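You operate a simulated robot arm through the tools that you are given. There is no shell and no other tool.

Carry out the task below with a simulated robot arm. There is one attempt and no reset: what you move stays moved.

JOB
Scrub away the berry stain with the soapy sponge pad.
Fine: move the white tub to the blue mat; soap the pad; it goes back after. Set down upright: pink sponge pad. What is to be rubbed or washed off counts as gone when no trace of it is left.
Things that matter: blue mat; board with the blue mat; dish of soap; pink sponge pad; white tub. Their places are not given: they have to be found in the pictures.

It is judged by the outcome, as a careful person would: the job done as asked, and still so three seconds after it is handed in. It fails if anything else is knocked over, pushed out of place, dropped, spilled or broken.

ROBOT AND FRAMES
A 6-joint arm with a two-finger parallel gripper, fixed in place. Base frame: the origin is on the floor under the middle of its stand, x ahead of it, y to its left, z up; the work surface is at about z = 0.86. Lengths are in m, angles in rad, forces in N, time in s.
With the tool pointing down near the work surface it reaches from about 0.26 to 0.68 m from the base axis. Its first joint turns from -1.152 to 1.152 rad. Payload 2.9 kg.
The tool frame sits at the grasp point between the pads (the TCP): z along the fingers, y along the line on which they close. The tips reach 0.03 m beyond it. Largest opening 0.11 m; finger width 0.02, thickness 0.01; the body of the gripper, 0.048 by 0.112 m, starts 0.055 m behind the TCP.
Orientation is that of the tool frame in the base frame, as a unit quaternion [x, y, z, w]. With the fingers straight down and closing along the base's y, the tool's x points along the base's -x, its y along +y and its z along -z.

CONTROLS
- The arm moves only by the tool play_rows. Its argument "targets" is one flat list of numbers, 7 for each row, row after row: the shift along the tool's x, y, z in units of 25 mm (1.0 is 25 mm), then the turn, a rotation vector about the tool's x, y, z in units of 8 degrees (1.0 is 8 degrees), then the finger opening in mm, from 0 to 110. In form: [dx, dy, dz, wx, wy, wz, hand, dx, dy, dz, wx, wy, wz, hand, ...]. A call has 1 to 20 rows; each row shifts and turns the commanded pose from where the row before left it, along the tool's axes as they then stand. A call with a number of a shift or a turn outside -1 to 1 is refused whole. Each row takes 0.2 s and may step no farther than 0.05 m and 0.15 rad from the row before; otherwise, or with a gripper value out of range, the whole call is refused. Where a pose cannot be reached the arm comes as near as it can. A force on the tool above 50 N (or 10 N above the force at the start of the call, whichever is more), or a blocked arm, ends the call early, and 0.2 s more pass. Each finger travels about 0.108 m/s and halts on what it meets, pressing with about 40 N; the grip force reading is that of the motor and also rises with nothing between the fingers. The clock runs only during rows and for 0.2 s after the last one: add rows that do not move to give the fingers time. It gives the time, the measured TCP pose, the force on the tool (base axes), the opening and the grip force at its end, in the units of the frame above (readings bear some noise), with the torque about the TCP (base axes, N m) and any sound that the robot's microphone picked up.
- Cameras (640 x 400 px; columns grow to the right, rows downward): "scene" is fixed at [0.0535, 0.4123, 1.4011]; the picture's right is [-0.93, -0.38, 0.00], its down [-0.15, 0.37, -0.92] and it looks along [0.35, -0.85, -0.40] (base axes); focal length 352 px, centre (320, 200). "wrist" rides on the gripper at [0.072, 0.017, -0.103] in the tool frame; the picture's right is [-0.23, 0.97, 0.00], its down [-0.76, -0.18, -0.62] and it looks along [-0.61, -0.14, 0.78] (tool axes); focal length 222 px, centre (320, 200).
- get_image(camera): a new picture of that camera. The clock stands still meanwhile.
- measure_at(camera, pixels): for up to 12 pixels [column, row] of the newest picture of that camera ("zoom" is the newest enlarged one), the place [x, y, z] in the base frame of the surface seen there, good to about 0.002 m. The clock stands still meanwhile.
- close_up(camera, box): a new picture of the part [left, top, right, bottom] of that camera's present view, enlarged. The clock stands still meanwhile.
- sign_off(): hands the job in; it is judged then, once.

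Open the gripper and draw the arm clear of the work before you hand the job in, unless the task says otherwise.

The tools are called after ">>>" as name(argument=value, ...) on one line, values as JSON. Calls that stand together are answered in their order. play_rows: Moves the arm, as the interface text tells. Its arguments: {"type":"object","properties":{"targets":{"type":"array"}},"required":["targets"]} The other tools are called the same way: get_image (camera) takes a picture; measure_at (camera, pixels) gives the place of the surface under pixels of a picture; close_up (camera, box) takes an enlarged picture of a part of a camera's view; sign_off () hands the job in.

At the start:

```text
t: 0.0
tcp_pos: [0.444, -0.1145, 1.2301]
ee_rot: [0.0, 1.0, 0.001, 0.0]
ft_force: [1.5, 0.1, 0.1]
wrist_torque: [0.0, -0.02, -0.01]
gripper_width: 0.1098
grasp_force: 0.0
```

scene: 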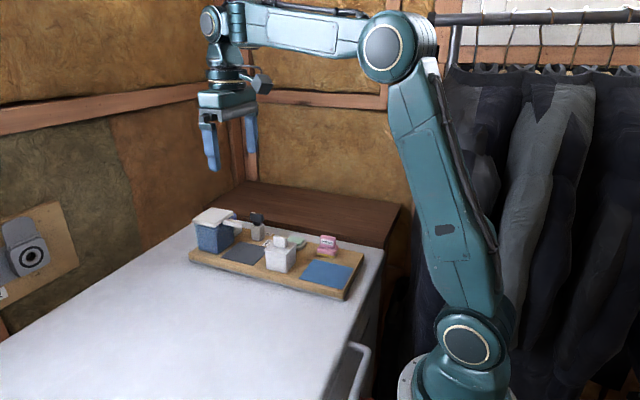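
wrist: 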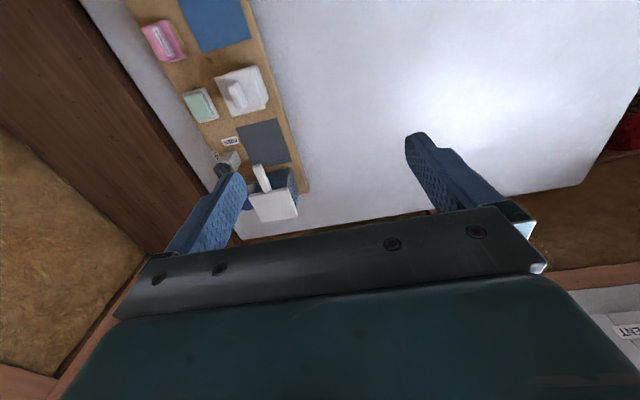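

The scene picture shows a tray board at about (275,265) with a white tub, a pink pad and a blue mat. I will take enlarged pictures of it.

>>> close_up(camera="scene", box=[180, 195, 380, 320])

>>> close_up(camera="wrist", box=[120, 0, 360, 230])

```text
3.20 times, centred on (280, 258) of scene
```

zoom: 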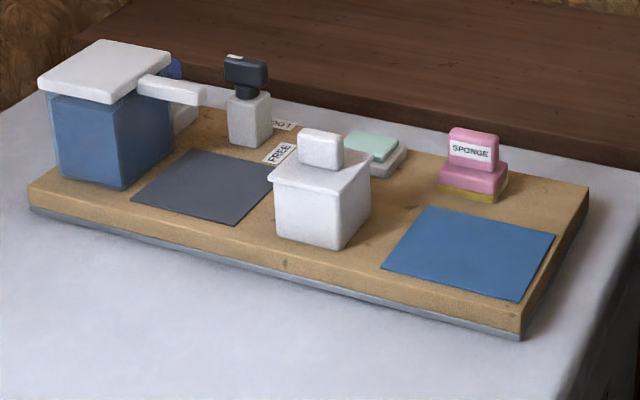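

```text
1.74 times, centred on (240, 115) of wrist
```

zoom: 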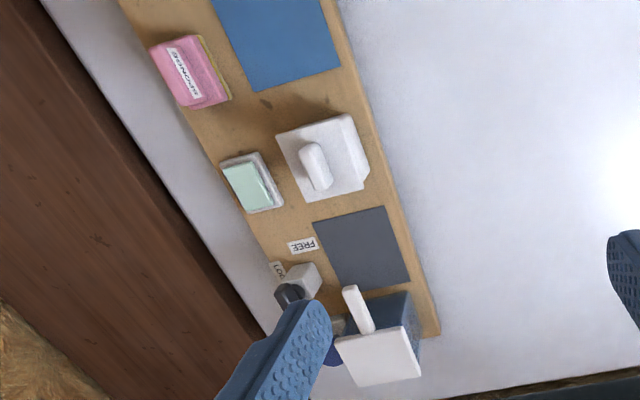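

The newest zoom is the wrist one, with the tub at about (325,160), the pad at (190,70), the soap dish at (250,185) and the blue mat at (280,40). I measure these.

>>> measure_at(camera="zoom", pixels=[[318, 165], [350, 120], [285, 140], [362, 185], [310, 198], [190, 70], [250, 185], [280, 50], [265, 103], [360, 250], [300, 245], [290, 292]])

>>> close_up(camera="scene", box=[240, 215, 350, 285])

```text
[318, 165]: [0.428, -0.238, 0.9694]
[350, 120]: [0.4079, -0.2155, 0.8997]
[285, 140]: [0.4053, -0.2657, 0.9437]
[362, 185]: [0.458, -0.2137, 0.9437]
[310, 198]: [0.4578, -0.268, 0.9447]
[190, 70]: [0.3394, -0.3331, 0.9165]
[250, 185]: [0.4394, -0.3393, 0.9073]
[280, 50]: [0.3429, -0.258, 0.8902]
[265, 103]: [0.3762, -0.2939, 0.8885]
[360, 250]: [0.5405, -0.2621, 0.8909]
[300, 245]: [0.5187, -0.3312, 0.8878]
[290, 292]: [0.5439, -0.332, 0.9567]
```

```text
5.71 times, centred on (295, 250) of scene
```

zoom: 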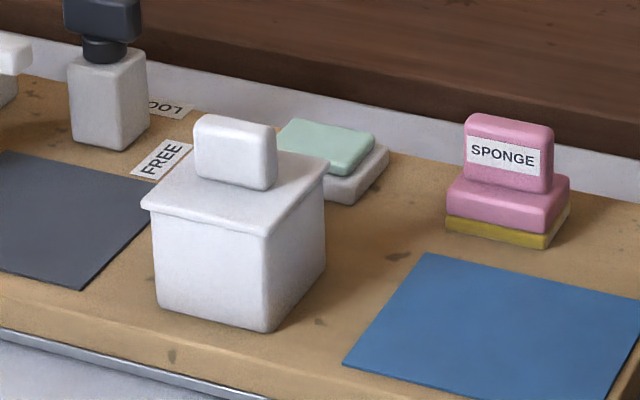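

The tub sits near (0.43,-0.24), the pad near (0.34,-0.33) and the soap near (0.44,-0.34), all aligned with the base axes. I lower the arm a bit and turn the tool so the wrist camera looks over the board.

>>> play_rows(targets=[0.35, 0.24, 0.8, 0, 0, 0, 110, 0.35, 0.24, 0.8, 0, 0, 0, 110, 0.35, 0.24, 0.8, 0, 0, 0, 110, 0.35, 0.24, 0.8, 0, 0, 0, 110, 0.35, 0.24, 0.8, 0, 0, 0, 110, 0, 0, 0, 0, 0, 1, 110, 0, 0, 0, 0, 0, 1, 110, 0, 0, 0, 0, 0, 1, 110, 0, 0, 0, 0, 0, 1, 110, 0, 0, 0, 0, 0, 1, 110, 0, 0, 0, 0, 0, 1, 110, 0, 0, 0, 0, 0, 1, 110, 0, 0, 0, 0, 0, 1, 110, 0, 0, 0, 0, 0, 1, 110, 0, 0, 0, 0, 0, 1, 110, 0, 0, 0, 0, 0, 1, 110, 0, 0, 0, 0, 0, 0.25, 110, 0, 0, 0, 0, 0, 0, 110])

>>> get_image(camera="wrist")

>>> get_image(camera="scene")

```text
t: 3.8
tcp_pos: [0.399, -0.085, 1.129]
ee_rot: [0.708, 0.706, 0.0, 0.0]
ft_force: [0.1, 0.3, 0.8]
wrist_torque: [-0.01, 0.04, -0.03]
gripper_width: 0.11
grasp_force: 0.1
```

```text
taken
```

wrist: 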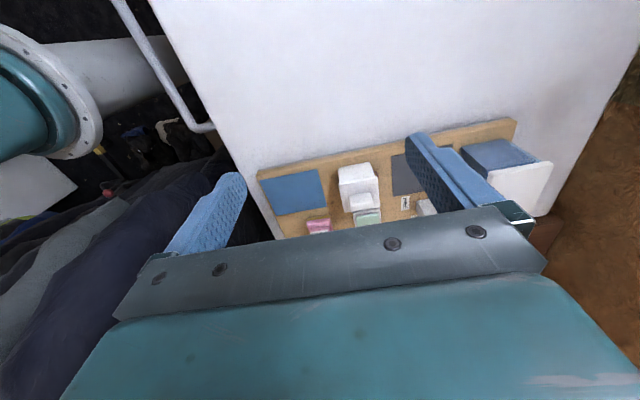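

```text
taken
```

scene: 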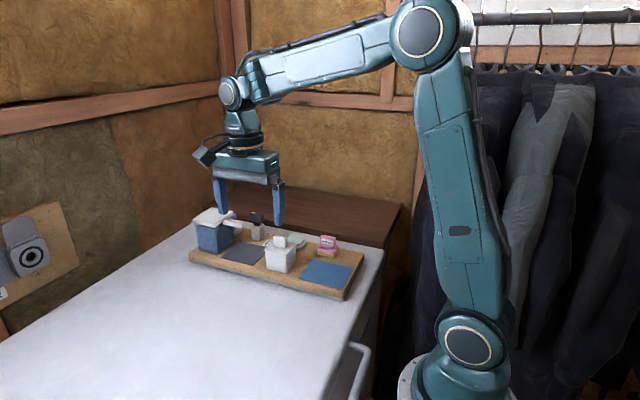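

The wrist view now shows the board at about (370,190), with the mats, tub, pad and soap just above the gripper edge. I enlarge it.

>>> close_up(camera="wrist", box=[250, 110, 430, 240])

>>> measure_at(camera="wrist", pixels=[[265, 180], [290, 190], [320, 170], [326, 207], [275, 215], [355, 175], [318, 228], [368, 218], [335, 200], [395, 158], [395, 192], [300, 215]])

```text
3.08 times, centred on (340, 175) of wrist
```

zoom: 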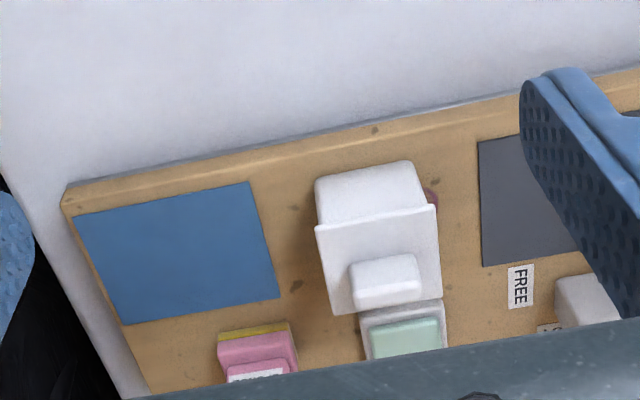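

```text
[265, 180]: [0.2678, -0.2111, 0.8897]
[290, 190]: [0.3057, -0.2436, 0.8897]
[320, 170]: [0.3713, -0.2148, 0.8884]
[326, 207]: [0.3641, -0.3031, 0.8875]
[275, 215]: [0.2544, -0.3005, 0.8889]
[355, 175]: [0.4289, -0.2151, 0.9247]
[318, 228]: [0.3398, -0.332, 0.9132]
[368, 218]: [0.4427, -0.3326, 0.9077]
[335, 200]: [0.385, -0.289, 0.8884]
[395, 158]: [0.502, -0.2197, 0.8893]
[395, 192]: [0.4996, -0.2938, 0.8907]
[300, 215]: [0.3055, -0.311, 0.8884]
```

The stain peeks out at zoom (432,195), to the right of the tub, so it lies under the tub. I measure mat corners, tub handle, stain edge and pad.

>>> measure_at(camera="zoom", pixels=[[80, 220], [247, 186], [276, 295], [128, 321], [354, 275], [416, 262], [418, 290], [358, 300], [433, 195], [320, 232], [433, 212], [330, 308]])

>>> measure_at(camera="zoom", pixels=[[221, 337], [290, 328], [222, 350], [292, 338], [232, 370], [285, 362], [366, 316], [440, 305], [376, 330], [436, 322], [320, 185], [410, 165]])

```text
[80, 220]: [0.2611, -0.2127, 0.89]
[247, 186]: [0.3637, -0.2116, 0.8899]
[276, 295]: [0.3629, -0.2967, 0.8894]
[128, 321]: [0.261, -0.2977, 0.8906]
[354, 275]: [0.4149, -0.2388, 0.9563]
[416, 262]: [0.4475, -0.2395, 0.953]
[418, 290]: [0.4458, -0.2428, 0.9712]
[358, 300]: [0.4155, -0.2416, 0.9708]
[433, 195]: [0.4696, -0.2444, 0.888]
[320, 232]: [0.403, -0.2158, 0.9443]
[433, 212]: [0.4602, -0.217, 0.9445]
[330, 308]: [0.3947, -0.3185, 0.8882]
```

```text
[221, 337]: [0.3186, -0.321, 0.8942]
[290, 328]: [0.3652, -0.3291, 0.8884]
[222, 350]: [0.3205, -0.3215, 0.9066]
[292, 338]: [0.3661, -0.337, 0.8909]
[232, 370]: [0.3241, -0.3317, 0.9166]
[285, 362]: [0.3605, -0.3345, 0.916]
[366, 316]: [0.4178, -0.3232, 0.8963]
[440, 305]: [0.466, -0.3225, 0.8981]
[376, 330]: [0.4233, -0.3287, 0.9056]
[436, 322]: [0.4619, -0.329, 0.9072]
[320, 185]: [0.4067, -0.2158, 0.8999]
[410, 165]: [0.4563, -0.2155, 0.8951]
```

Mat spans x 0.261–0.364, y −0.297…−0.2115; the tub handle is centred near (0.431,−0.242), top at 0.972. I turn the tool back so the fingers close along y and hover above the tub.

>>> play_rows(targets=[0, 0, 0, 0, 0, -1, 110, 0, 0, 0, 0, 0, -1, 110, 0, 0, 0, 0, 0, -1, 110, 0, 0, 0, 0, 0, -1, 110, 0, 0, 0, 0, 0, -1, 110, 0, 0, 0, 0, 0, -1, 110, 0, 0, 0, 0, 0, -1, 110, 0, 0, 0, 0, 0, -1, 110, 0, 0, 0, 0, 0, -1, 110, 0, 0, 0, 0, 0, -1, 110, 0, 0, 0, 0, 0, -1, 110, 0, 0, 0, 0, 0, -0.25, 110, -0.183, -0.897, 0.451, 0, 0, 0, 90, -0.183, -0.897, 0.451, 0, 0, 0, 80, -0.183, -0.897, 0.451, 0, 0, 0, 70, -0.183, -0.897, 0.451, 0, 0, 0, 70, -0.183, -0.897, 0.451, 0, 0, 0, 70, -0.183, -0.897, 0.451, 0, 0, 0, 70, -0.183, -0.897, 0.451, 0, 0, 0, 70, 0, 0, 0, 0, 0, 0, 70])

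>>> get_image(camera="wrist")

>>> close_up(camera="scene", box=[220, 190, 360, 290])

```text
t: 8.0
tcp_pos: [0.4319, -0.2431, 1.0506]
ee_rot: [0.0, 1.0, 0.0, -0.001]
ft_force: [-0.1, 0.4, 1.0]
wrist_torque: [0.0, -0.01, 0.02]
gripper_width: 0.07
grasp_force: 0.1
```

```text
taken
```

wrist: 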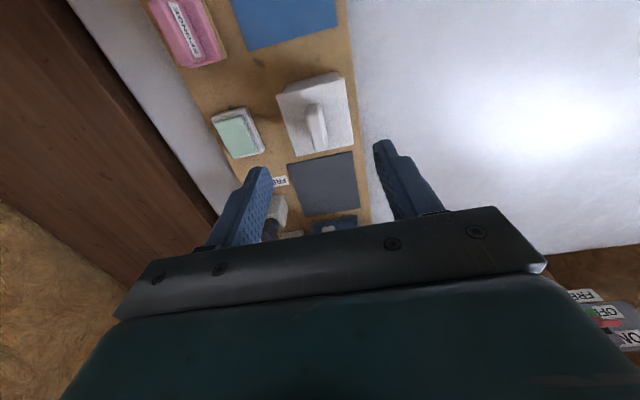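

```text
4.00 times, centred on (290, 240) of scene
```

zoom: 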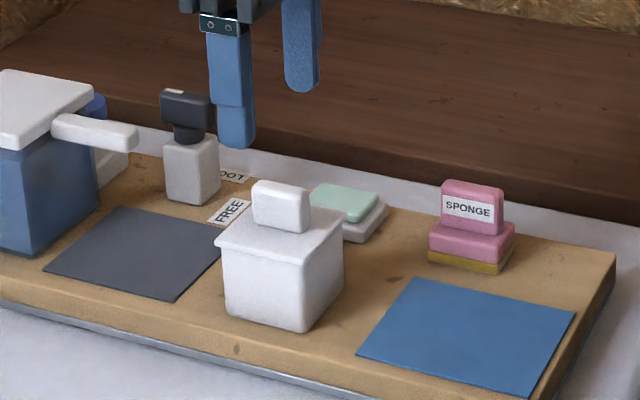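

The handle is at wrist (316,125) between the fingers. I measure its extents, the pad's handle near (185,30), and the soap.

>>> measure_at(camera="wrist", pixels=[[314, 108], [309, 122], [312, 138], [318, 128], [324, 128], [318, 145], [281, 98], [352, 140], [296, 153], [341, 74], [345, 110], [290, 125]])

>>> measure_at(camera="wrist", pixels=[[172, 8], [185, 30], [195, 54], [181, 60], [222, 56], [205, 40], [190, 20], [188, 66], [238, 135], [222, 120], [248, 118], [258, 150]])

>>> measure_at(camera="zoom", pixels=[[282, 190], [256, 205], [306, 215], [468, 185], [445, 200], [500, 212], [432, 232], [505, 245], [300, 190], [270, 185], [432, 260], [500, 270]])

```text
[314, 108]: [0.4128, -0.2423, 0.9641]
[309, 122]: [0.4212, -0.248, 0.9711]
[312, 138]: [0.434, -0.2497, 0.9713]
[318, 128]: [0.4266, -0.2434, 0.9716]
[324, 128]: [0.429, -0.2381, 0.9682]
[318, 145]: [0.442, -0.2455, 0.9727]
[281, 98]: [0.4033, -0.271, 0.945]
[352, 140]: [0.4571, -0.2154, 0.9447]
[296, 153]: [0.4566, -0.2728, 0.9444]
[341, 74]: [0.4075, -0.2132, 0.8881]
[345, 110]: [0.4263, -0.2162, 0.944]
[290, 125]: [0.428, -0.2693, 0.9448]
```

```text
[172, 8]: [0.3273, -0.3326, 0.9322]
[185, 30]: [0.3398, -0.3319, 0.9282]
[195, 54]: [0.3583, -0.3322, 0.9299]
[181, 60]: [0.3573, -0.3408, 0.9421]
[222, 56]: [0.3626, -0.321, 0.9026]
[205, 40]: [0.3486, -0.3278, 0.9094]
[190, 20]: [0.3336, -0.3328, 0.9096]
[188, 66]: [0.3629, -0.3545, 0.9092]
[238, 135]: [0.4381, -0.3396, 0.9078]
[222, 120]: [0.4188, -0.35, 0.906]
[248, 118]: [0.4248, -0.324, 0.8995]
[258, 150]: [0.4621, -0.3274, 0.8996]
```

```text
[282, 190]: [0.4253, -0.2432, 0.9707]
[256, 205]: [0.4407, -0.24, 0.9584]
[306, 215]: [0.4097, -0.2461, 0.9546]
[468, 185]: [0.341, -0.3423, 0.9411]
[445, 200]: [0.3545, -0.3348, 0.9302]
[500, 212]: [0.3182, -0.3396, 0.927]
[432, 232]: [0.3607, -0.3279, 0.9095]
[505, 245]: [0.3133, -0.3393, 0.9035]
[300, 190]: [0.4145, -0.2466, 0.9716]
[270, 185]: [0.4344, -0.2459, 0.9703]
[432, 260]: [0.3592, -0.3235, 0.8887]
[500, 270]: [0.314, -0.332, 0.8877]
```

Handle is x 0.411–0.449, y −0.252…−0.238, lid top 0.945. I descend so the fingertips stop about 3 mm above the lid, then close.

>>> play_rows(targets=[0.04, -0.03, 0.6, 0, 0, 0, 60, 0.04, -0.03, 0.6, 0, 0, 0, 60, 0, 0, 0.6, 0, 0, 0, 60, 0, 0, 0.6, 0, 0, 0, 60, 0, 0, 0.45, 0, 0, 0, 60, 0, 0, 0, 0, 0, 0, 60])

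>>> close_up(camera="scene", box=[220, 190, 360, 290])

```text
t: 9.4
tcp_pos: [0.4307, -0.2448, 0.9805]
ee_rot: [0.0, 1.0, 0.0, -0.001]
ft_force: [-0.4, -0.2, 0.7]
wrist_torque: [-0.04, -0.01, 0.01]
gripper_width: 0.0601
grasp_force: 0.0
```

```text
4.00 times, centred on (290, 240) of scene
```

zoom: 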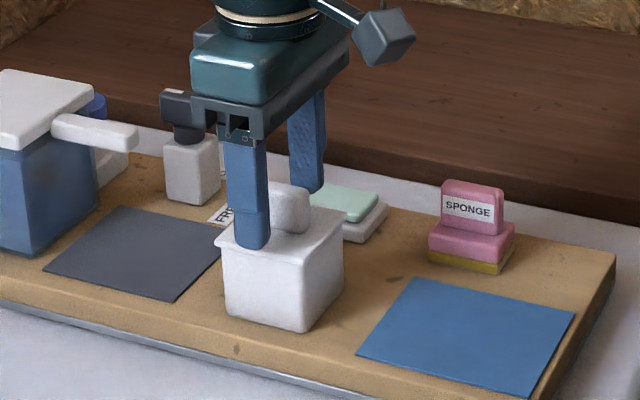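

The fingers straddle the handle with tips near z 0.95, just above the lid. I lower 2 mm and close on the handle.

>>> play_rows(targets=[0, 0, 0.08, 0, 0, 0, 60, 0, 0, 0, 0, 0, 0, 40, 0, 0, 0, 0, 0, 0, 25, 0, 0, 0, 0, 0, 0, 10, 0, 0, 0, 0, 0, 0, 0, 0, 0, 0, 0, 0, 0, 0, 0, 0, 0, 0, 0, 0, 0])

```text
t: 11.0
tcp_pos: [0.4301, -0.2436, 0.9782]
ee_rot: [-0.001, 1.0, 0.0, 0.0]
ft_force: [0.0, 0.2, 0.0]
wrist_torque: [0.02, 0.0, -0.02]
gripper_width: 0.0121
grasp_force: 39.8
```

The grip holds at 12 mm with 40 N. I lift 20 mm slowly and look whether the whole tub comes up.

>>> play_rows(targets=[0, 0, -0.2, 0, 0, 0, 0, 0, 0, -0.3, 0, 0, 0, 0, 0, 0, -0.3, 0, 0, 0, 0, 0, 0, 0, 0, 0, 0, 0])

>>> close_up(camera="scene", box=[220, 190, 360, 290])

```text
t: 12.0
tcp_pos: [0.4296, -0.2438, 0.9984]
ee_rot: [0.0, 1.0, 0.0, 0.0]
ft_force: [0.0, 0.8, -1.0]
wrist_torque: [-0.02, -0.03, -0.03]
gripper_width: 0.0124
grasp_force: 40.2
```

```text
4.00 times, centred on (290, 240) of scene
```

zoom: 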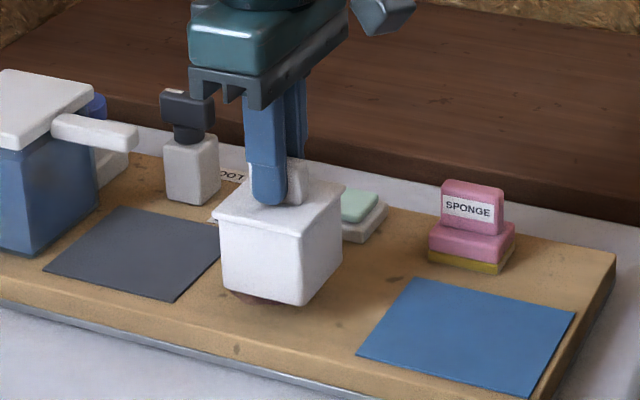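

The whole tub comes up and the berry stain shows beneath it. I raise it further, carry it over the blue mat (centre ~ (0.312,−0.253)), and lower to just above the mat.

>>> play_rows(targets=[0, 0, -0.4, 0, 0, 0, 0, 0, 0, -0.4, 0, 0, 0, 0, 0.3, -0.03, 0, 0, 0, 0, 0, 0.7, -0.05, 0, 0, 0, 0, 0, 0.8, -0.06, 0, 0, 0, 0, 0, 0.8, -0.06, 0, 0, 0, 0, 0, 0.8, -0.06, 0, 0, 0, 0, 0, 0.7, -0.05, 0, 0, 0, 0, 0, 0.5, -0.03, 0, 0, 0, 0, 0, 0.12, 0, 0, 0, 0, 0, 0, 0, 0, 0, 0, 0, 0, 0, 0, 0, 0.5, 0, 0, 0, 0, 0, 0, 0.5, 0, 0, 0, 0, 0, 0, 0.3, 0, 0, 0, 0, 0, 0, 0, 0, 0, 0, 0])

>>> close_up(camera="scene", box=[220, 190, 360, 290])

>>> get_image(camera="wrist")

```text
t: 15.2
tcp_pos: [0.3115, -0.2532, 0.9846]
ee_rot: [-0.001, 1.0, 0.0, 0.0]
ft_force: [-0.1, -0.3, -0.4]
wrist_torque: [0.07, 0.0, 0.04]
gripper_width: 0.0121
grasp_force: 40.1
```

```text
4.00 times, centred on (290, 240) of scene
```

zoom: 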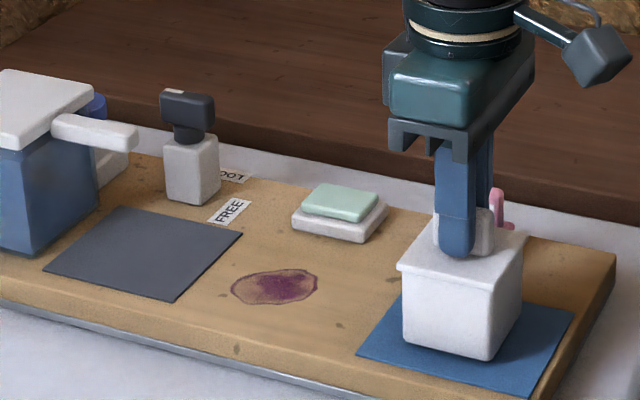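

```text
taken
```

wrist: 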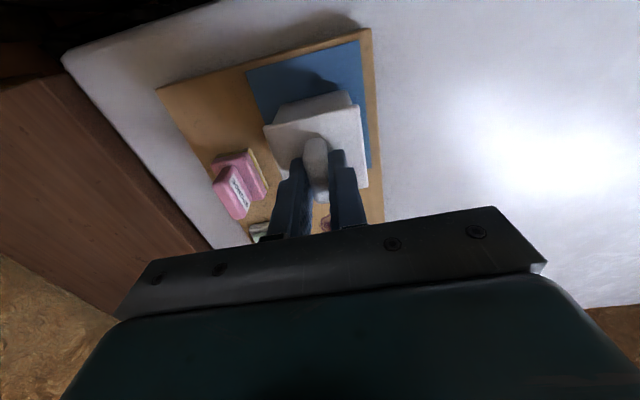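

The tub hovers over the mat and the stain is exposed at zoom (275,287). I measure the stain outline and lower the tub gently until contact.

>>> measure_at(camera="zoom", pixels=[[232, 288], [318, 284], [275, 305], [285, 269], [310, 270], [245, 300], [312, 297], [250, 273], [275, 287], [340, 205], [345, 235], [298, 228]])

>>> play_rows(targets=[0, 0, 0.08, 0, 0, 0, 0, 0, 0, 0.06, 0, 0, 0, 0, 0, 0, 0, 0, 0, 0, 0])

```text
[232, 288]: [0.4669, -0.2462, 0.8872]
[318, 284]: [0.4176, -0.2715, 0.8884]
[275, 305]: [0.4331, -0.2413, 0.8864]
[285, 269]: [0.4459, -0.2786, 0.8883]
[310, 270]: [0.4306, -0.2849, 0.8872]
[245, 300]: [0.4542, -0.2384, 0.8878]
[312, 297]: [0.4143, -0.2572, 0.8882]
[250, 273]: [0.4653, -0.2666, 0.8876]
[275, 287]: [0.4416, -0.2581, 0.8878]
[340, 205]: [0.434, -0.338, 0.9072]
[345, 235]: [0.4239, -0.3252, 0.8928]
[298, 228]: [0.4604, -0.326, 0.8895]
```

```text
t: 16.0
tcp_pos: [0.3124, -0.2521, 0.981]
ee_rot: [-0.001, 1.0, 0.001, 0.0]
ft_force: [0.1, 0.5, -1.6]
wrist_torque: [0.03, -0.02, -0.01]
gripper_width: 0.0122
grasp_force: 39.7
```

No contact force yet at z 0.981. I keep lowering in 1 mm steps.

>>> play_rows(targets=[0, 0, 0.04, 0, 0, 0, 0, 0, 0, 0, 0, 0, 0, 0])

>>> close_up(camera="scene", box=[290, 220, 360, 290])

```text
t: 16.6
tcp_pos: [0.3103, -0.2521, 0.9814]
ee_rot: [0.0, 1.0, 0.0, 0.0]
ft_force: [0.2, 0.0, 0.2]
wrist_torque: [-0.01, -0.03, -0.01]
gripper_width: 0.012
grasp_force: 40.4
```

```text
5.71 times, centred on (325, 255) of scene
```

zoom: 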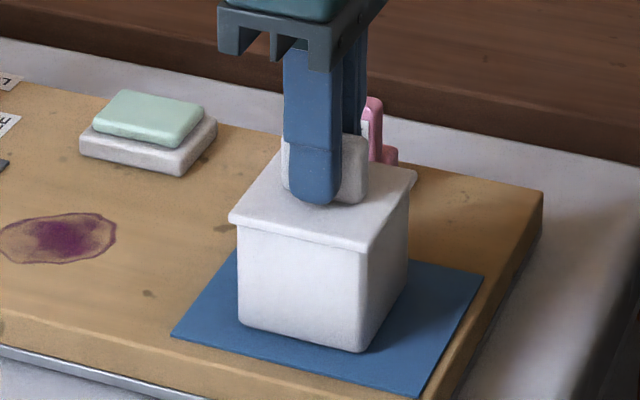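

The tub looks nearly seated on the mat. One more small step down to feel contact.

>>> play_rows(targets=[0, 0, 0.04, 0, 0, 0, 0, 0, 0, 0, 0, 0, 0, 0])

```text
t: 17.2
tcp_pos: [0.3119, -0.252, 0.9802]
ee_rot: [0.0, 1.0, 0.0, 0.0]
ft_force: [0.2, 0.3, -0.6]
wrist_torque: [0.03, 0.01, -0.01]
gripper_width: 0.0122
grasp_force: 39.7
```

>>> play_rows(targets=[0, 0, 0.04, 0, 0, 0, 0, 0, 0, 0, 0, 0, 0, 0])

```text
t: 17.8
tcp_pos: [0.3123, -0.2527, 0.9804]
ee_rot: [0.0, 1.0, -0.001, 0.001]
ft_force: [-3.8, 0.5, 13.5]
wrist_torque: [0.03, 0.24, 0.02]
gripper_width: 0.0123
grasp_force: 39.9
```

Contact reached (13.5 N up). I ease back 0.5 mm and open the fingers, then rise clear.

>>> play_rows(targets=[0, 0, -0.02, 0, 0, 0, 0, 0, 0, 0, 0, 0, 0, 16, 0, 0, 0, 0, 0, 0, 25, 0, 0, 0, 0, 0, 0, 40, 0, 0, 0, 0, 0, 0, 50, 0, 0, 0, 0, 0, 0, 50, 0, 0, -0.4, 0, 0, 0, 50, 0, 0, -0.8, 0, 0, 0, 50, 0, 0, -0.8, 0, 0, 0, 50, 0, 0, 0, 0, 0, 0, 50])

>>> close_up(camera="scene", box=[220, 190, 360, 290])

>>> get_image(camera="wrist")

```text
t: 20.0
tcp_pos: [0.3116, -0.2523, 1.0299]
ee_rot: [0.0, 1.0, 0.0, 0.0]
ft_force: [-0.6, 0.3, 0.4]
wrist_torque: [0.01, -0.01, 0.0]
gripper_width: 0.0501
grasp_force: 0.0
```

```text
4.00 times, centred on (290, 240) of scene
```

zoom: 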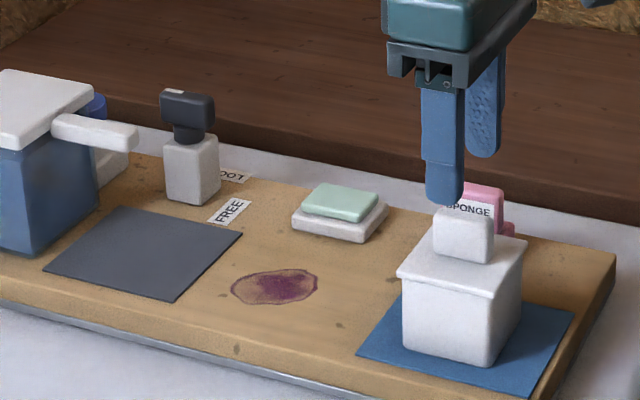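

```text
taken
```

wrist: 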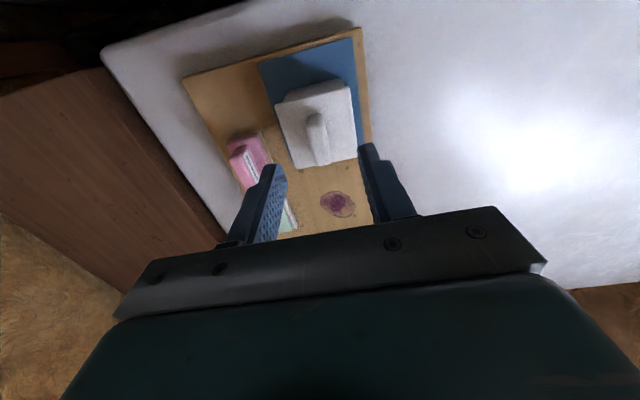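

The tub stands on the mat. Next I enlarge the wrist view on the pad (250,155) and stain (338,205) to measure both.

>>> close_up(camera="wrist", box=[210, 120, 370, 230])

```text
3.64 times, centred on (290, 175) of wrist
```

zoom: 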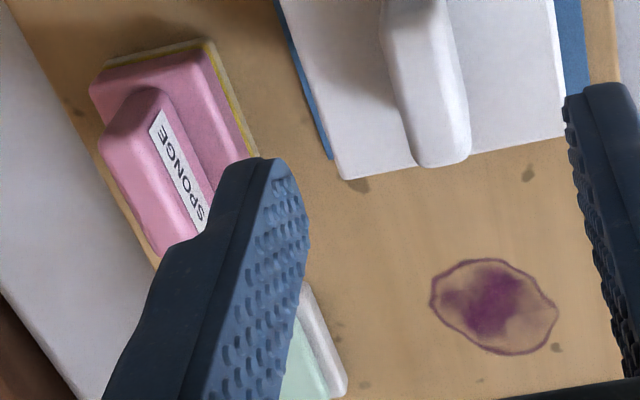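

>>> measure_at(camera="zoom", pixels=[[431, 300], [490, 259], [558, 315], [520, 355], [450, 335], [495, 300], [540, 275], [555, 345], [440, 272], [480, 351], [555, 300], [435, 315]])

>>> measure_at(camera="zoom", pixels=[[92, 88], [212, 42], [255, 150], [212, 50], [248, 155], [135, 92], [160, 100], [175, 160], [100, 140], [160, 245], [195, 225], [145, 170]])

```text
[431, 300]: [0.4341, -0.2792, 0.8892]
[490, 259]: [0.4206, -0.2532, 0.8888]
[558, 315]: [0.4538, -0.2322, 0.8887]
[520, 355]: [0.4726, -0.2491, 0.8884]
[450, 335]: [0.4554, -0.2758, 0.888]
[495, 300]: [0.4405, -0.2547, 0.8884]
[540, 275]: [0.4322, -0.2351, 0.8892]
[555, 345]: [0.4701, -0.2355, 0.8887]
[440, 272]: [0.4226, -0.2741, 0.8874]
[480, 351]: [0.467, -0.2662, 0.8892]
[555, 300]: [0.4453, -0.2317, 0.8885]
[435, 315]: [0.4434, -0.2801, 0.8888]
```

```text
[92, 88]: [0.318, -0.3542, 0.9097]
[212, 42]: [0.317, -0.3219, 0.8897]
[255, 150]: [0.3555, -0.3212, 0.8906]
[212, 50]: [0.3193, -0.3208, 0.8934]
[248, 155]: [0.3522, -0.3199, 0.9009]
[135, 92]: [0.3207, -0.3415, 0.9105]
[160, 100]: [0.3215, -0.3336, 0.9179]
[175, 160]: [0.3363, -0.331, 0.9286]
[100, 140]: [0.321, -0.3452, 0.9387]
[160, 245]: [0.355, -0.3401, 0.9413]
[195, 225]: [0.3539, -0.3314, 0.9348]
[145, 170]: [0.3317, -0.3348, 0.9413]
```

Stain spans x 0.420–0.473, y −0.280…−0.232; the pad is centred near (0.340,−0.340), base top 0.9095, handle top 0.9415. I check the brown ledge height behind it and move above the pad.

>>> play_rows(targets=[-0.277, -0.885, 0, 0, 0, 0, 50, -0.277, -0.885, 0, 0, 0, 0, 50, -0.277, -0.885, 0, 0, 0, 0, 50, -0.277, -0.885, 0, 0, 0, 0, 50, 0, 0, 0, 0, 0, 0, 50])

>>> get_image(camera="wrist")

>>> get_image(camera="scene")

>>> measure_at(camera="scene", pixels=[[360, 215], [380, 205], [300, 195], [340, 235], [370, 240]])

```text
t: 21.2
tcp_pos: [0.3396, -0.3405, 1.0301]
ee_rot: [0.001, 1.0, 0.0, 0.0]
ft_force: [-0.2, -0.7, 0.4]
wrist_torque: [-0.04, 0.02, -0.01]
gripper_width: 0.05
grasp_force: 0.1
```

```text
taken
```

wrist: 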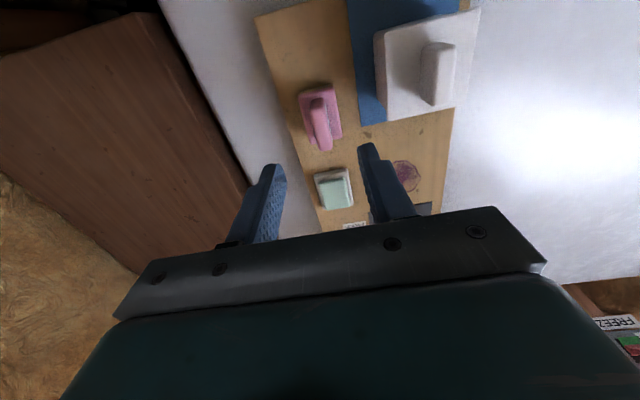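

```text
taken
```

scene: 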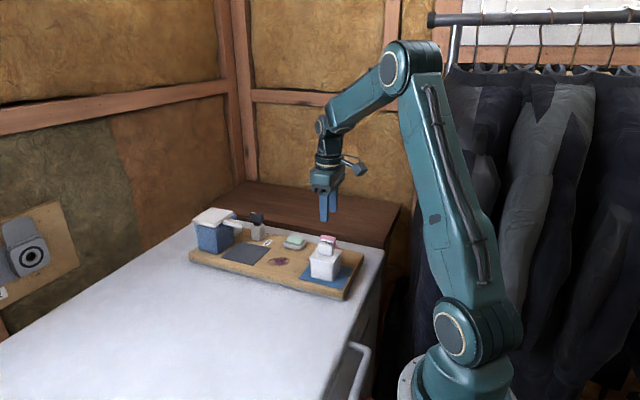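

```text
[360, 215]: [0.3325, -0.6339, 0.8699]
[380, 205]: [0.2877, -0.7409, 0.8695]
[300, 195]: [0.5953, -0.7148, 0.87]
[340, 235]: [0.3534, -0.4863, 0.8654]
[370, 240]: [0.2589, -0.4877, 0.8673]
```

The ledge is only 0.87 high, no obstacle. I enlarge the wrist view on the pad (320,115) and soap (335,188) for exact centring.

>>> close_up(camera="wrist", box=[280, 70, 440, 220])

```text
2.67 times, centred on (360, 145) of wrist
```

zoom: 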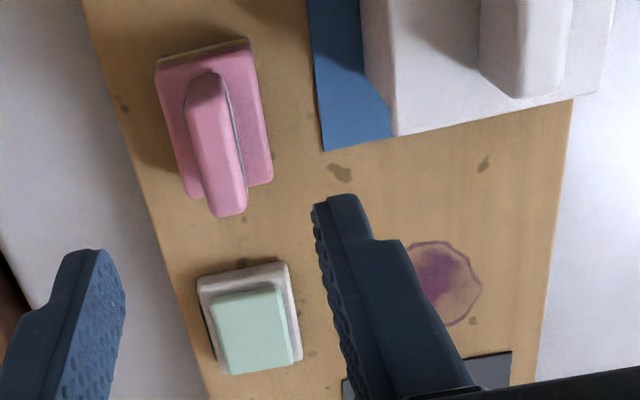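

>>> measure_at(camera="zoom", pixels=[[206, 85], [228, 100], [190, 110], [212, 150], [240, 150], [225, 205], [160, 70], [245, 48], [270, 178], [195, 193], [175, 130], [255, 120]])

>>> measure_at(camera="zoom", pixels=[[218, 305], [280, 292], [298, 355], [230, 370], [255, 330], [202, 285], [285, 266], [300, 345], [216, 350], [360, 385], [505, 358], [475, 300]])

```text
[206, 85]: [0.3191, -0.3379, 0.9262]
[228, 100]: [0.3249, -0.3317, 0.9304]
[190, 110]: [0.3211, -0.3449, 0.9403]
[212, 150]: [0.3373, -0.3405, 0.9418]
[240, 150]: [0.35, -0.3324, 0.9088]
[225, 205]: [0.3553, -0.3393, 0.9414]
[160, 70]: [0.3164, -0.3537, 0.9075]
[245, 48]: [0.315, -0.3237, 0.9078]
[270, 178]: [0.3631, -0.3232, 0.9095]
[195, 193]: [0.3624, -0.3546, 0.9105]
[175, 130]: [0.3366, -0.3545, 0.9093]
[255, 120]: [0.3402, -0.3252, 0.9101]
```

```text
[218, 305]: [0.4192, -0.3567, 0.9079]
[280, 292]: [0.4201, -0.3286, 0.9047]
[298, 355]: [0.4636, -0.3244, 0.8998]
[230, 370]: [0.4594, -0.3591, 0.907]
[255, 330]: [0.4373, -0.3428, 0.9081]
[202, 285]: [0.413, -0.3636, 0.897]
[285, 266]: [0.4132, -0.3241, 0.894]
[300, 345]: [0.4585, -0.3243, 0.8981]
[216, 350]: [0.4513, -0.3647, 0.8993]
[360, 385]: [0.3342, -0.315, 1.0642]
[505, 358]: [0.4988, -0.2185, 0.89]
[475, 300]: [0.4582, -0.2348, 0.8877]
```

Pad handle centre is about (0.339,−0.3385) and soap centre (0.440,−0.3435), top 0.908. I descend onto the pad handle with fingertips stopping about 3 mm above its base.

>>> play_rows(targets=[0, 0.05, 0.7, 0, 0, 0, 50, 0, 0, 0.7, 0, 0, 0, 50, 0, 0, 0.7, 0, 0, 0, 50, 0, 0, 0.7, 0, 0, 0, 50, 0, 0, 0.4, 0, 0, 0, 50, 0, 0, 0.2, 0, 0, 0, 50, 0, 0, 0, 0, 0, 0, 50])

>>> close_up(camera="scene", box=[270, 200, 370, 280])

>>> close_up(camera="wrist", box=[220, 90, 420, 240])

```text
t: 22.8
tcp_pos: [0.3401, -0.3395, 0.9445]
ee_rot: [0.0, 1.0, 0.0, 0.0]
ft_force: [0.2, -0.7, -0.4]
wrist_torque: [-0.05, 0.0, -0.01]
gripper_width: 0.0496
grasp_force: 0.1
```

```text
5.00 times, centred on (320, 240) of scene
```

zoom: 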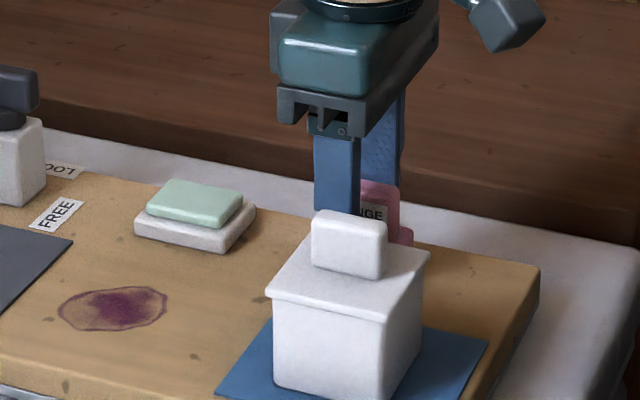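

```text
2.67 times, centred on (320, 165) of wrist
```

zoom: 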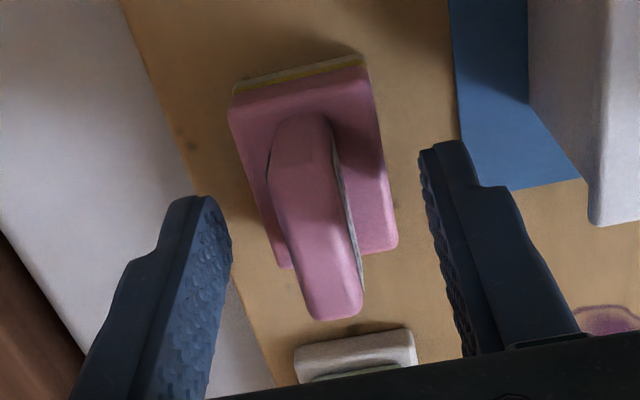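

The pad handle is centred between the fingers. I lower 2 mm more and close on it.

>>> play_rows(targets=[0, 0, 0.08, 0, 0, 0, 50, 0, 0, 0, 0, 0, 0, 35, 0, 0, 0, 0, 0, 0, 22, 0, 0, 0, 0, 0, 0, 10, 0, 0, 0, 0, 0, 0, 0, 0, 0, 0, 0, 0, 0, 0, 0, 0, 0, 0, 0, 0, 0])

```text
t: 24.4
tcp_pos: [0.3396, -0.3396, 0.9422]
ee_rot: [0.0, 1.0, 0.0, 0.0]
ft_force: [-0.3, -0.3, -0.5]
wrist_torque: [0.03, -0.04, 0.05]
gripper_width: 0.0129
grasp_force: 40.2
```

Gripped at 13 mm with 40 N. I lift the pad 45 mm, carry it over the soap and lower to about 3 mm above it.

>>> play_rows(targets=[0, 0, -0.3, 0, 0, 0, 0, 0, 0, -0.5, 0, 0, 0, 0, 0, 0, -0.5, 0, 0, 0, 0, 0, 0, -0.5, 0, 0, 0, 0, -0.4, -0.03, 0, 0, 0, 0, 0, -0.8, -0.04, 0, 0, 0, 0, 0, -0.8, -0.04, 0, 0, 0, 0, 0, -0.8, -0.04, 0, 0, 0, 0, 0, -0.8, -0.04, 0, 0, 0, 0, 0, -0.4, 0, 0, 0, 0, 0, 0, 0, 0, 0, 0, 0, 0, 0, 0, 0, 0.4, 0, 0, 0, 0, 0, 0, 0.48, 0, 0, 0, 0, 0, 0, 0, 0, 0, 0, 0])

>>> close_up(camera="scene", box=[250, 200, 350, 280])

>>> get_image(camera="wrist")

```text
t: 27.4
tcp_pos: [0.4395, -0.3443, 0.9657]
ee_rot: [0.0, 1.0, 0.0, 0.0]
ft_force: [-0.6, -0.7, -0.6]
wrist_torque: [-0.02, -0.02, 0.01]
gripper_width: 0.0125
grasp_force: 40.1
```

```text
5.00 times, centred on (300, 240) of scene
```

zoom: 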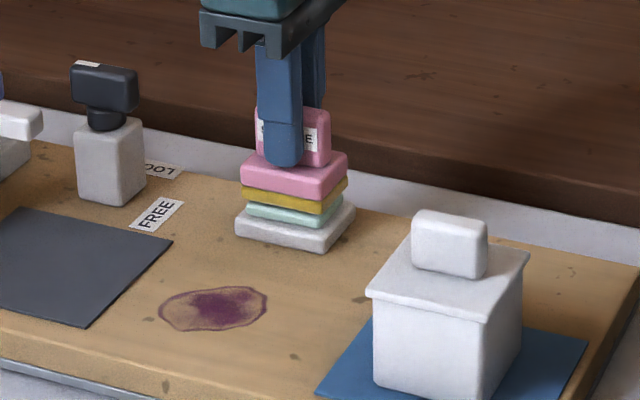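

```text
taken
```

wrist: 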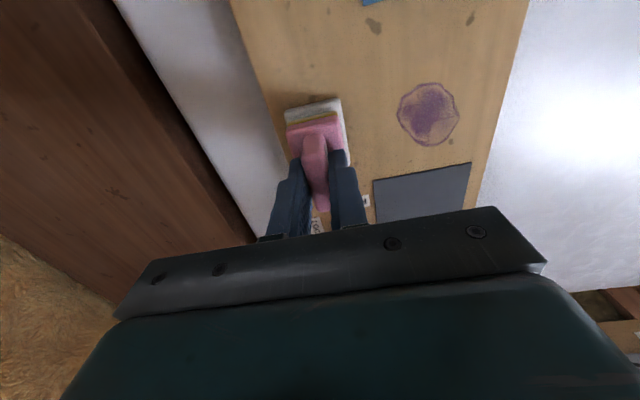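

The pad hovers squarely over the soap. I lower in 1 mm steps to feel contact.

>>> play_rows(targets=[0, 0, 0.04, 0, 0, 0, 0, 0, 0, 0.04, 0, 0, 0, 0, 0, 0, 0, 0, 0, 0, 0])

```text
t: 28.2
tcp_pos: [0.4377, -0.3443, 0.9633]
ee_rot: [0.001, 1.0, 0.0, 0.0]
ft_force: [0.0, 0.5, 0.9]
wrist_torque: [0.01, 0.0, 0.03]
gripper_width: 0.0128
grasp_force: 40.0
```

>>> play_rows(targets=[0, 0, 0.04, 0, 0, 0, 0, 0, 0, 0, 0, 0, 0, 0])

```text
t: 28.8
tcp_pos: [0.4384, -0.3447, 0.9618]
ee_rot: [0.0, 1.0, 0.0, 0.0]
ft_force: [-0.4, -0.3, 0.5]
wrist_torque: [0.02, 0.0, 0.01]
gripper_width: 0.0128
grasp_force: 40.0
```

Still no contact at z 0.962; I take another small step down.

>>> play_rows(targets=[0, 0, 0.03, 0, 0, 0, 0, 0, 0, 0, 0, 0, 0, 0])

```text
t: 29.4
tcp_pos: [0.4401, -0.3446, 0.963]
ee_rot: [0.0, 1.0, 0.001, 0.0]
ft_force: [-1.4, -0.1, 5.1]
wrist_torque: [0.05, 0.03, -0.02]
gripper_width: 0.0129
grasp_force: 40.4
```

Contact is made (5 N). I press slightly more, make tiny rubbing motions of about 2 mm, and look at the result.

>>> play_rows(targets=[0, 0, 0.01, 0, 0, 0, 0, 0.08, 0, 0, 0, 0, 0, 0, 0, 0, 0, 0, 0, 0, 0, -0.08, 0, 0, 0, 0, 0, 0, -0.08, 0, 0, 0, 0, 0, 0, 0, 0, 0, 0, 0, 0, 0, 0.08, 0, 0, 0, 0, 0, 0, 0, 0, 0, 0, 0, 0, 0])

>>> close_up(camera="scene", box=[250, 200, 350, 280])

```text
t: 31.2
tcp_pos: [0.4406, -0.3452, 0.9607]
ee_rot: [-0.001, 1.0, 0.0, 0.002]
ft_force: [5.1, -1.5, 15.4]
wrist_torque: [-0.06, -0.16, -0.02]
gripper_width: 0.0129
grasp_force: 40.0
```

```text
5.00 times, centred on (300, 240) of scene
```

zoom: 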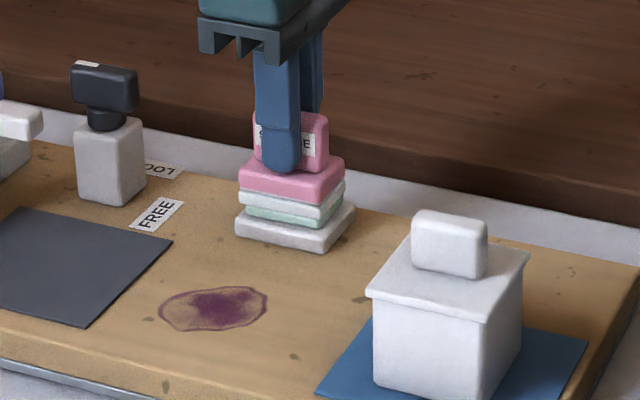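

The pad's scrubbing layer turned from yellow to foamy white: it is soaped. I lift and carry it over the stain centre (0.4465,−0.256), then lower to just above the board.

>>> play_rows(targets=[0, 0, -0.2, 0, 0, 0, 0, 0, 0, -0.5, 0, 0, 0, 0, 0, 0, -0.5, 0, 0, 0, 0, -0.06, 0.5, 0, 0, 0, 0, 0, -0.06, 0.8, 0, 0, 0, 0, 0, -0.06, 0.8, 0, 0, 0, 0, 0, -0.06, 0.8, 0, 0, 0, 0, 0, -0.02, 0.6, 0, 0, 0, 0, 0, 0, 0, 0, 0, 0, 0, 0, 0, 0, 0.6, 0, 0, 0, 0, 0, 0, 0.6, 0, 0, 0, 0, 0, 0, 0.4, 0, 0, 0, 0, 0, 0, 0.2, 0, 0, 0, 0, 0, 0, 0, 0, 0, 0, 0])

>>> close_up(camera="scene", box=[230, 210, 330, 290])

>>> get_image(camera="wrist")

```text
t: 34.2
tcp_pos: [0.4466, -0.2579, 0.9465]
ee_rot: [0.0, 1.0, 0.0, -0.001]
ft_force: [0.3, -1.0, 0.2]
wrist_torque: [0.01, 0.0, 0.03]
gripper_width: 0.013
grasp_force: 39.6
```

```text
5.00 times, centred on (280, 250) of scene
```

zoom: 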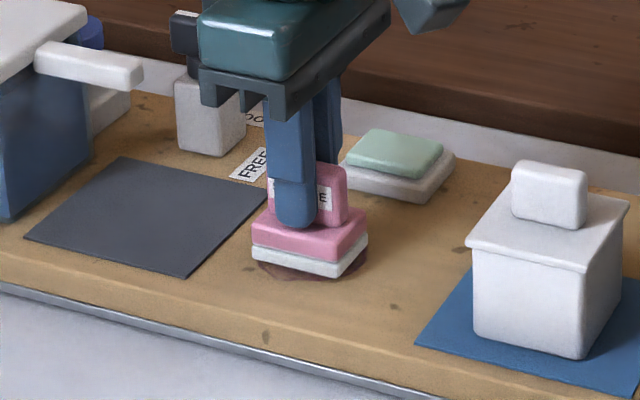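

```text
taken
```

wrist: 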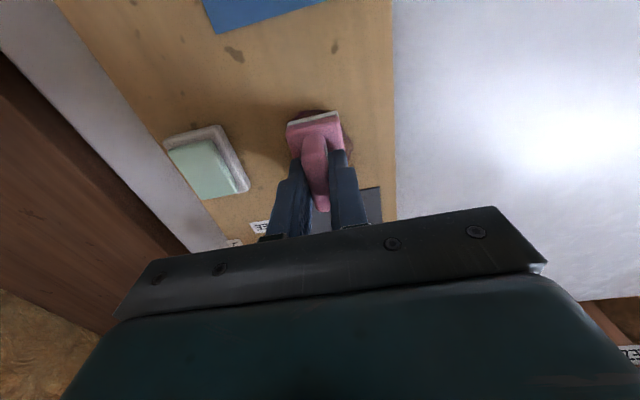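

The pad is over the stain, soap dish undisturbed. I lower to contact in small steps.

>>> play_rows(targets=[0, 0, 0.08, 0, 0, 0, 0, 0, 0, 0.04, 0, 0, 0, 0, 0, 0, 0.03, 0, 0, 0, 0, 0, 0, 0, 0, 0, 0, 0])

```text
t: 35.2
tcp_pos: [0.4466, -0.2574, 0.9425]
ee_rot: [0.001, 1.0, 0.0, -0.001]
ft_force: [-0.2, 0.5, -0.7]
wrist_torque: [-0.03, -0.06, 0.0]
gripper_width: 0.0127
grasp_force: 40.1
```

>>> play_rows(targets=[0, 0, 0.04, 0, 0, 0, 0, 0, 0, 0, 0, 0, 0, 0])

```text
t: 35.8
tcp_pos: [0.4461, -0.2569, 0.9429]
ee_rot: [0.0, 1.0, 0.0, 0.001]
ft_force: [-1.6, 0.0, 9.2]
wrist_torque: [0.04, 0.12, 0.02]
gripper_width: 0.0129
grasp_force: 39.9
```

Firm contact (9 N). I scrub in a raster of ±12 mm in x and y to cover the whole stain.

>>> play_rows(targets=[0.24, -0.24, 0, 0, 0, 0, 0, 0.24, -0.24, 0, 0, 0, 0, 0, -0.32, 0, 0, 0, 0, 0, 0, -0.32, 0, 0, 0, 0, 0, 0, -0.32, 0, 0, 0, 0, 0, 0, 0, 0.32, 0, 0, 0, 0, 0, 0.32, 0, 0, 0, 0, 0, 0, 0.32, 0, 0, 0, 0, 0, 0, 0.32, 0, 0, 0, 0, 0, 0, 0, 0.32, 0, 0, 0, 0, 0, -0.32, 0, 0, 0, 0, 0, 0, -0.32, 0, 0, 0, 0, 0, 0, -0.32, 0, 0, 0, 0, 0, 0, 0, 0.32, 0, 0, 0, 0, 0, 0.32, 0, 0, 0, 0, 0, 0, 0.32, 0, 0, 0, 0, 0, 0, 0.32, 0, 0, 0, 0, 0, 0, -0.24, -0.24, 0, 0, 0, 0, 0, -0.24, -0.24, 0, 0, 0, 0, 0, 0, 0, 0, 0, 0, 0, 0])

>>> close_up(camera="scene", box=[230, 210, 330, 290])

>>> close_up(camera="wrist", box=[220, 80, 420, 240])

```text
t: 40.0
tcp_pos: [0.4453, -0.2572, 0.9423]
ee_rot: [0.0, 1.0, 0.001, -0.003]
ft_force: [-12.3, 13.1, 26.0]
wrist_torque: [0.44, 0.35, 0.03]
gripper_width: 0.0127
grasp_force: 39.8
```

```text
5.00 times, centred on (280, 250) of scene
```

zoom: 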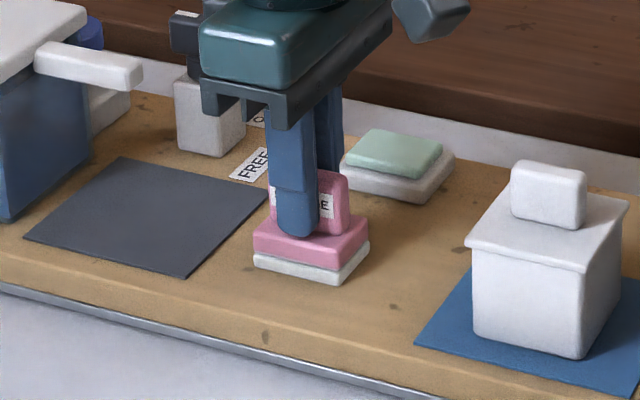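

```text
2.50 times, centred on (320, 160) of wrist
```

zoom: 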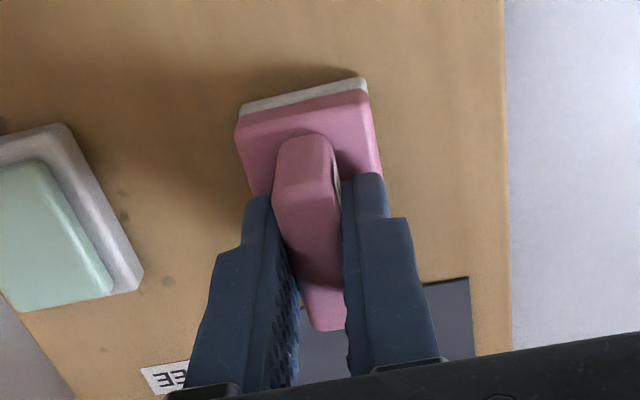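

The visible ring around the pad is gone. I lift the pad to check beneath it.

>>> play_rows(targets=[0, 0, -0.2, 0, 0, 0, 0, 0, 0, -0.5, 0, 0, 0, 0, 0, 0, -0.8, 0, 0, 0, 0, 0, 0, -0.8, 0, 0, 0, 0, 0, 0, 0, 0, 0, 0, 0])

>>> close_up(camera="scene", box=[230, 210, 330, 290])

>>> close_up(camera="wrist", box=[220, 60, 440, 240])

```text
t: 41.2
tcp_pos: [0.4469, -0.2566, 1.0008]
ee_rot: [0.0, 1.0, -0.001, 0.0]
ft_force: [-0.3, -0.2, -1.0]
wrist_torque: [0.0, 0.01, 0.01]
gripper_width: 0.0129
grasp_force: 40.0
```

```text
5.00 times, centred on (280, 250) of scene
```

zoom: 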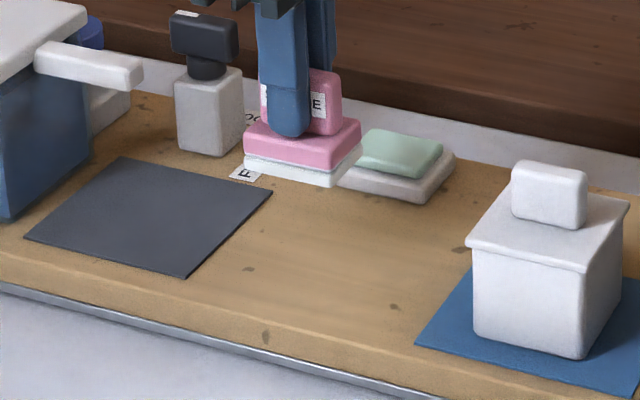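

```text
2.22 times, centred on (330, 150) of wrist
```

zoom: 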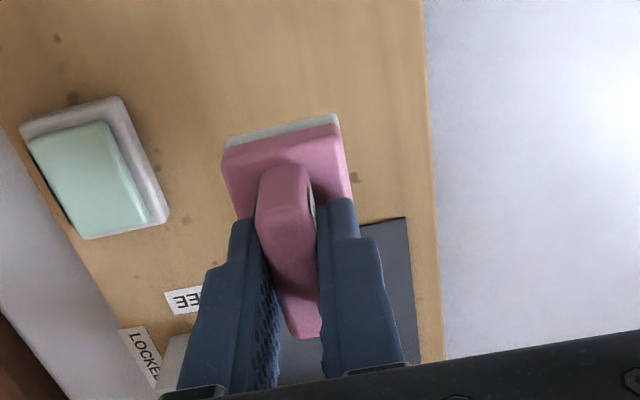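

The stain looks gone. I take a tight enlargement of where it was (scene (279,262)) to look for faint traces.

>>> close_up(camera="scene", box=[255, 245, 303, 275])

```text
13.33 times, centred on (279, 260) of scene
```

zoom: 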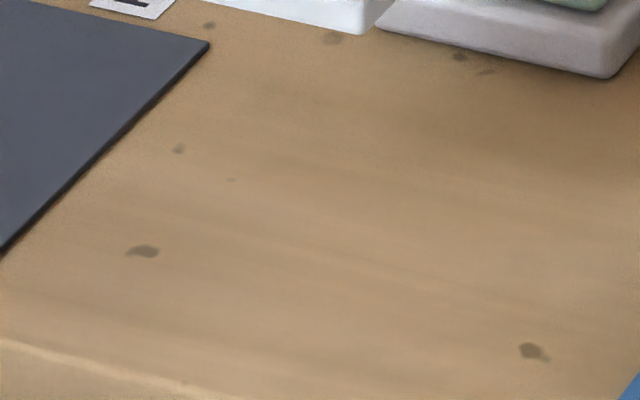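

No trace of purple remains; only the board's own grain spots are left. I carry the pad back along −y then −x to its original spot (0.340,−0.339), staying clear of the tub, and lower to a few mm above the board.

>>> play_rows(targets=[0, -0.4, 0, 0, 0, 0, 0, 0, -0.8, 0, 0, 0, 0, 0, 0, -0.8, 0, 0, 0, 0, 0, 0, -0.8, 0, 0, 0, 0, 0, 0, -0.51, 0, 0, 0, 0, 0, 0.5, 0, 0, 0, 0, 0, 0, 0.8, 0, 0, 0, 0, 0, 0, 0.8, 0, 0, 0, 0, 0, 0, 0.8, 0, 0, 0, 0, 0, 0, 0.8, 0, 0, 0, 0, 0, 0, 0.56, 0, 0, 0, 0, 0, 0, 0, 0, 0, 0, 0, 0, 0, 0, 0, 0.5, 0, 0, 0, 0, 0, 0, 0.6, 0, 0, 0, 0, 0, 0, 0.6, 0, 0, 0, 0, 0, 0, 0.4, 0, 0, 0, 0, 0, 0, 0, 0, 0, 0, 0])

>>> close_up(camera="scene", box=[250, 200, 370, 290])

>>> get_image(camera="wrist")

```text
t: 44.8
tcp_pos: [0.3387, -0.3401, 0.9459]
ee_rot: [-0.001, 1.0, 0.0, 0.0]
ft_force: [-0.2, 0.8, -0.5]
wrist_torque: [-0.01, -0.02, 0.0]
gripper_width: 0.0129
grasp_force: 40.3
```

```text
4.44 times, centred on (310, 245) of scene
```

zoom: 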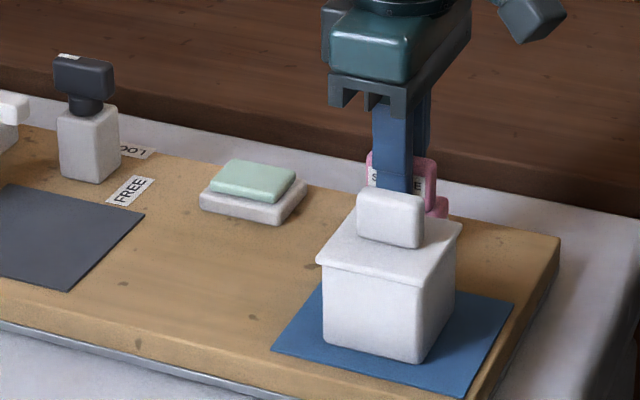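

```text
taken
```

wrist: 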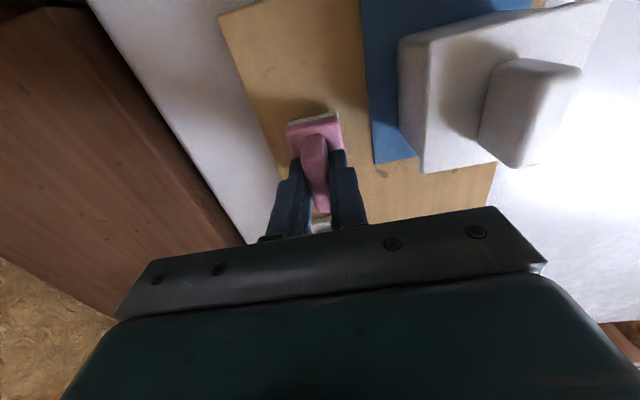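

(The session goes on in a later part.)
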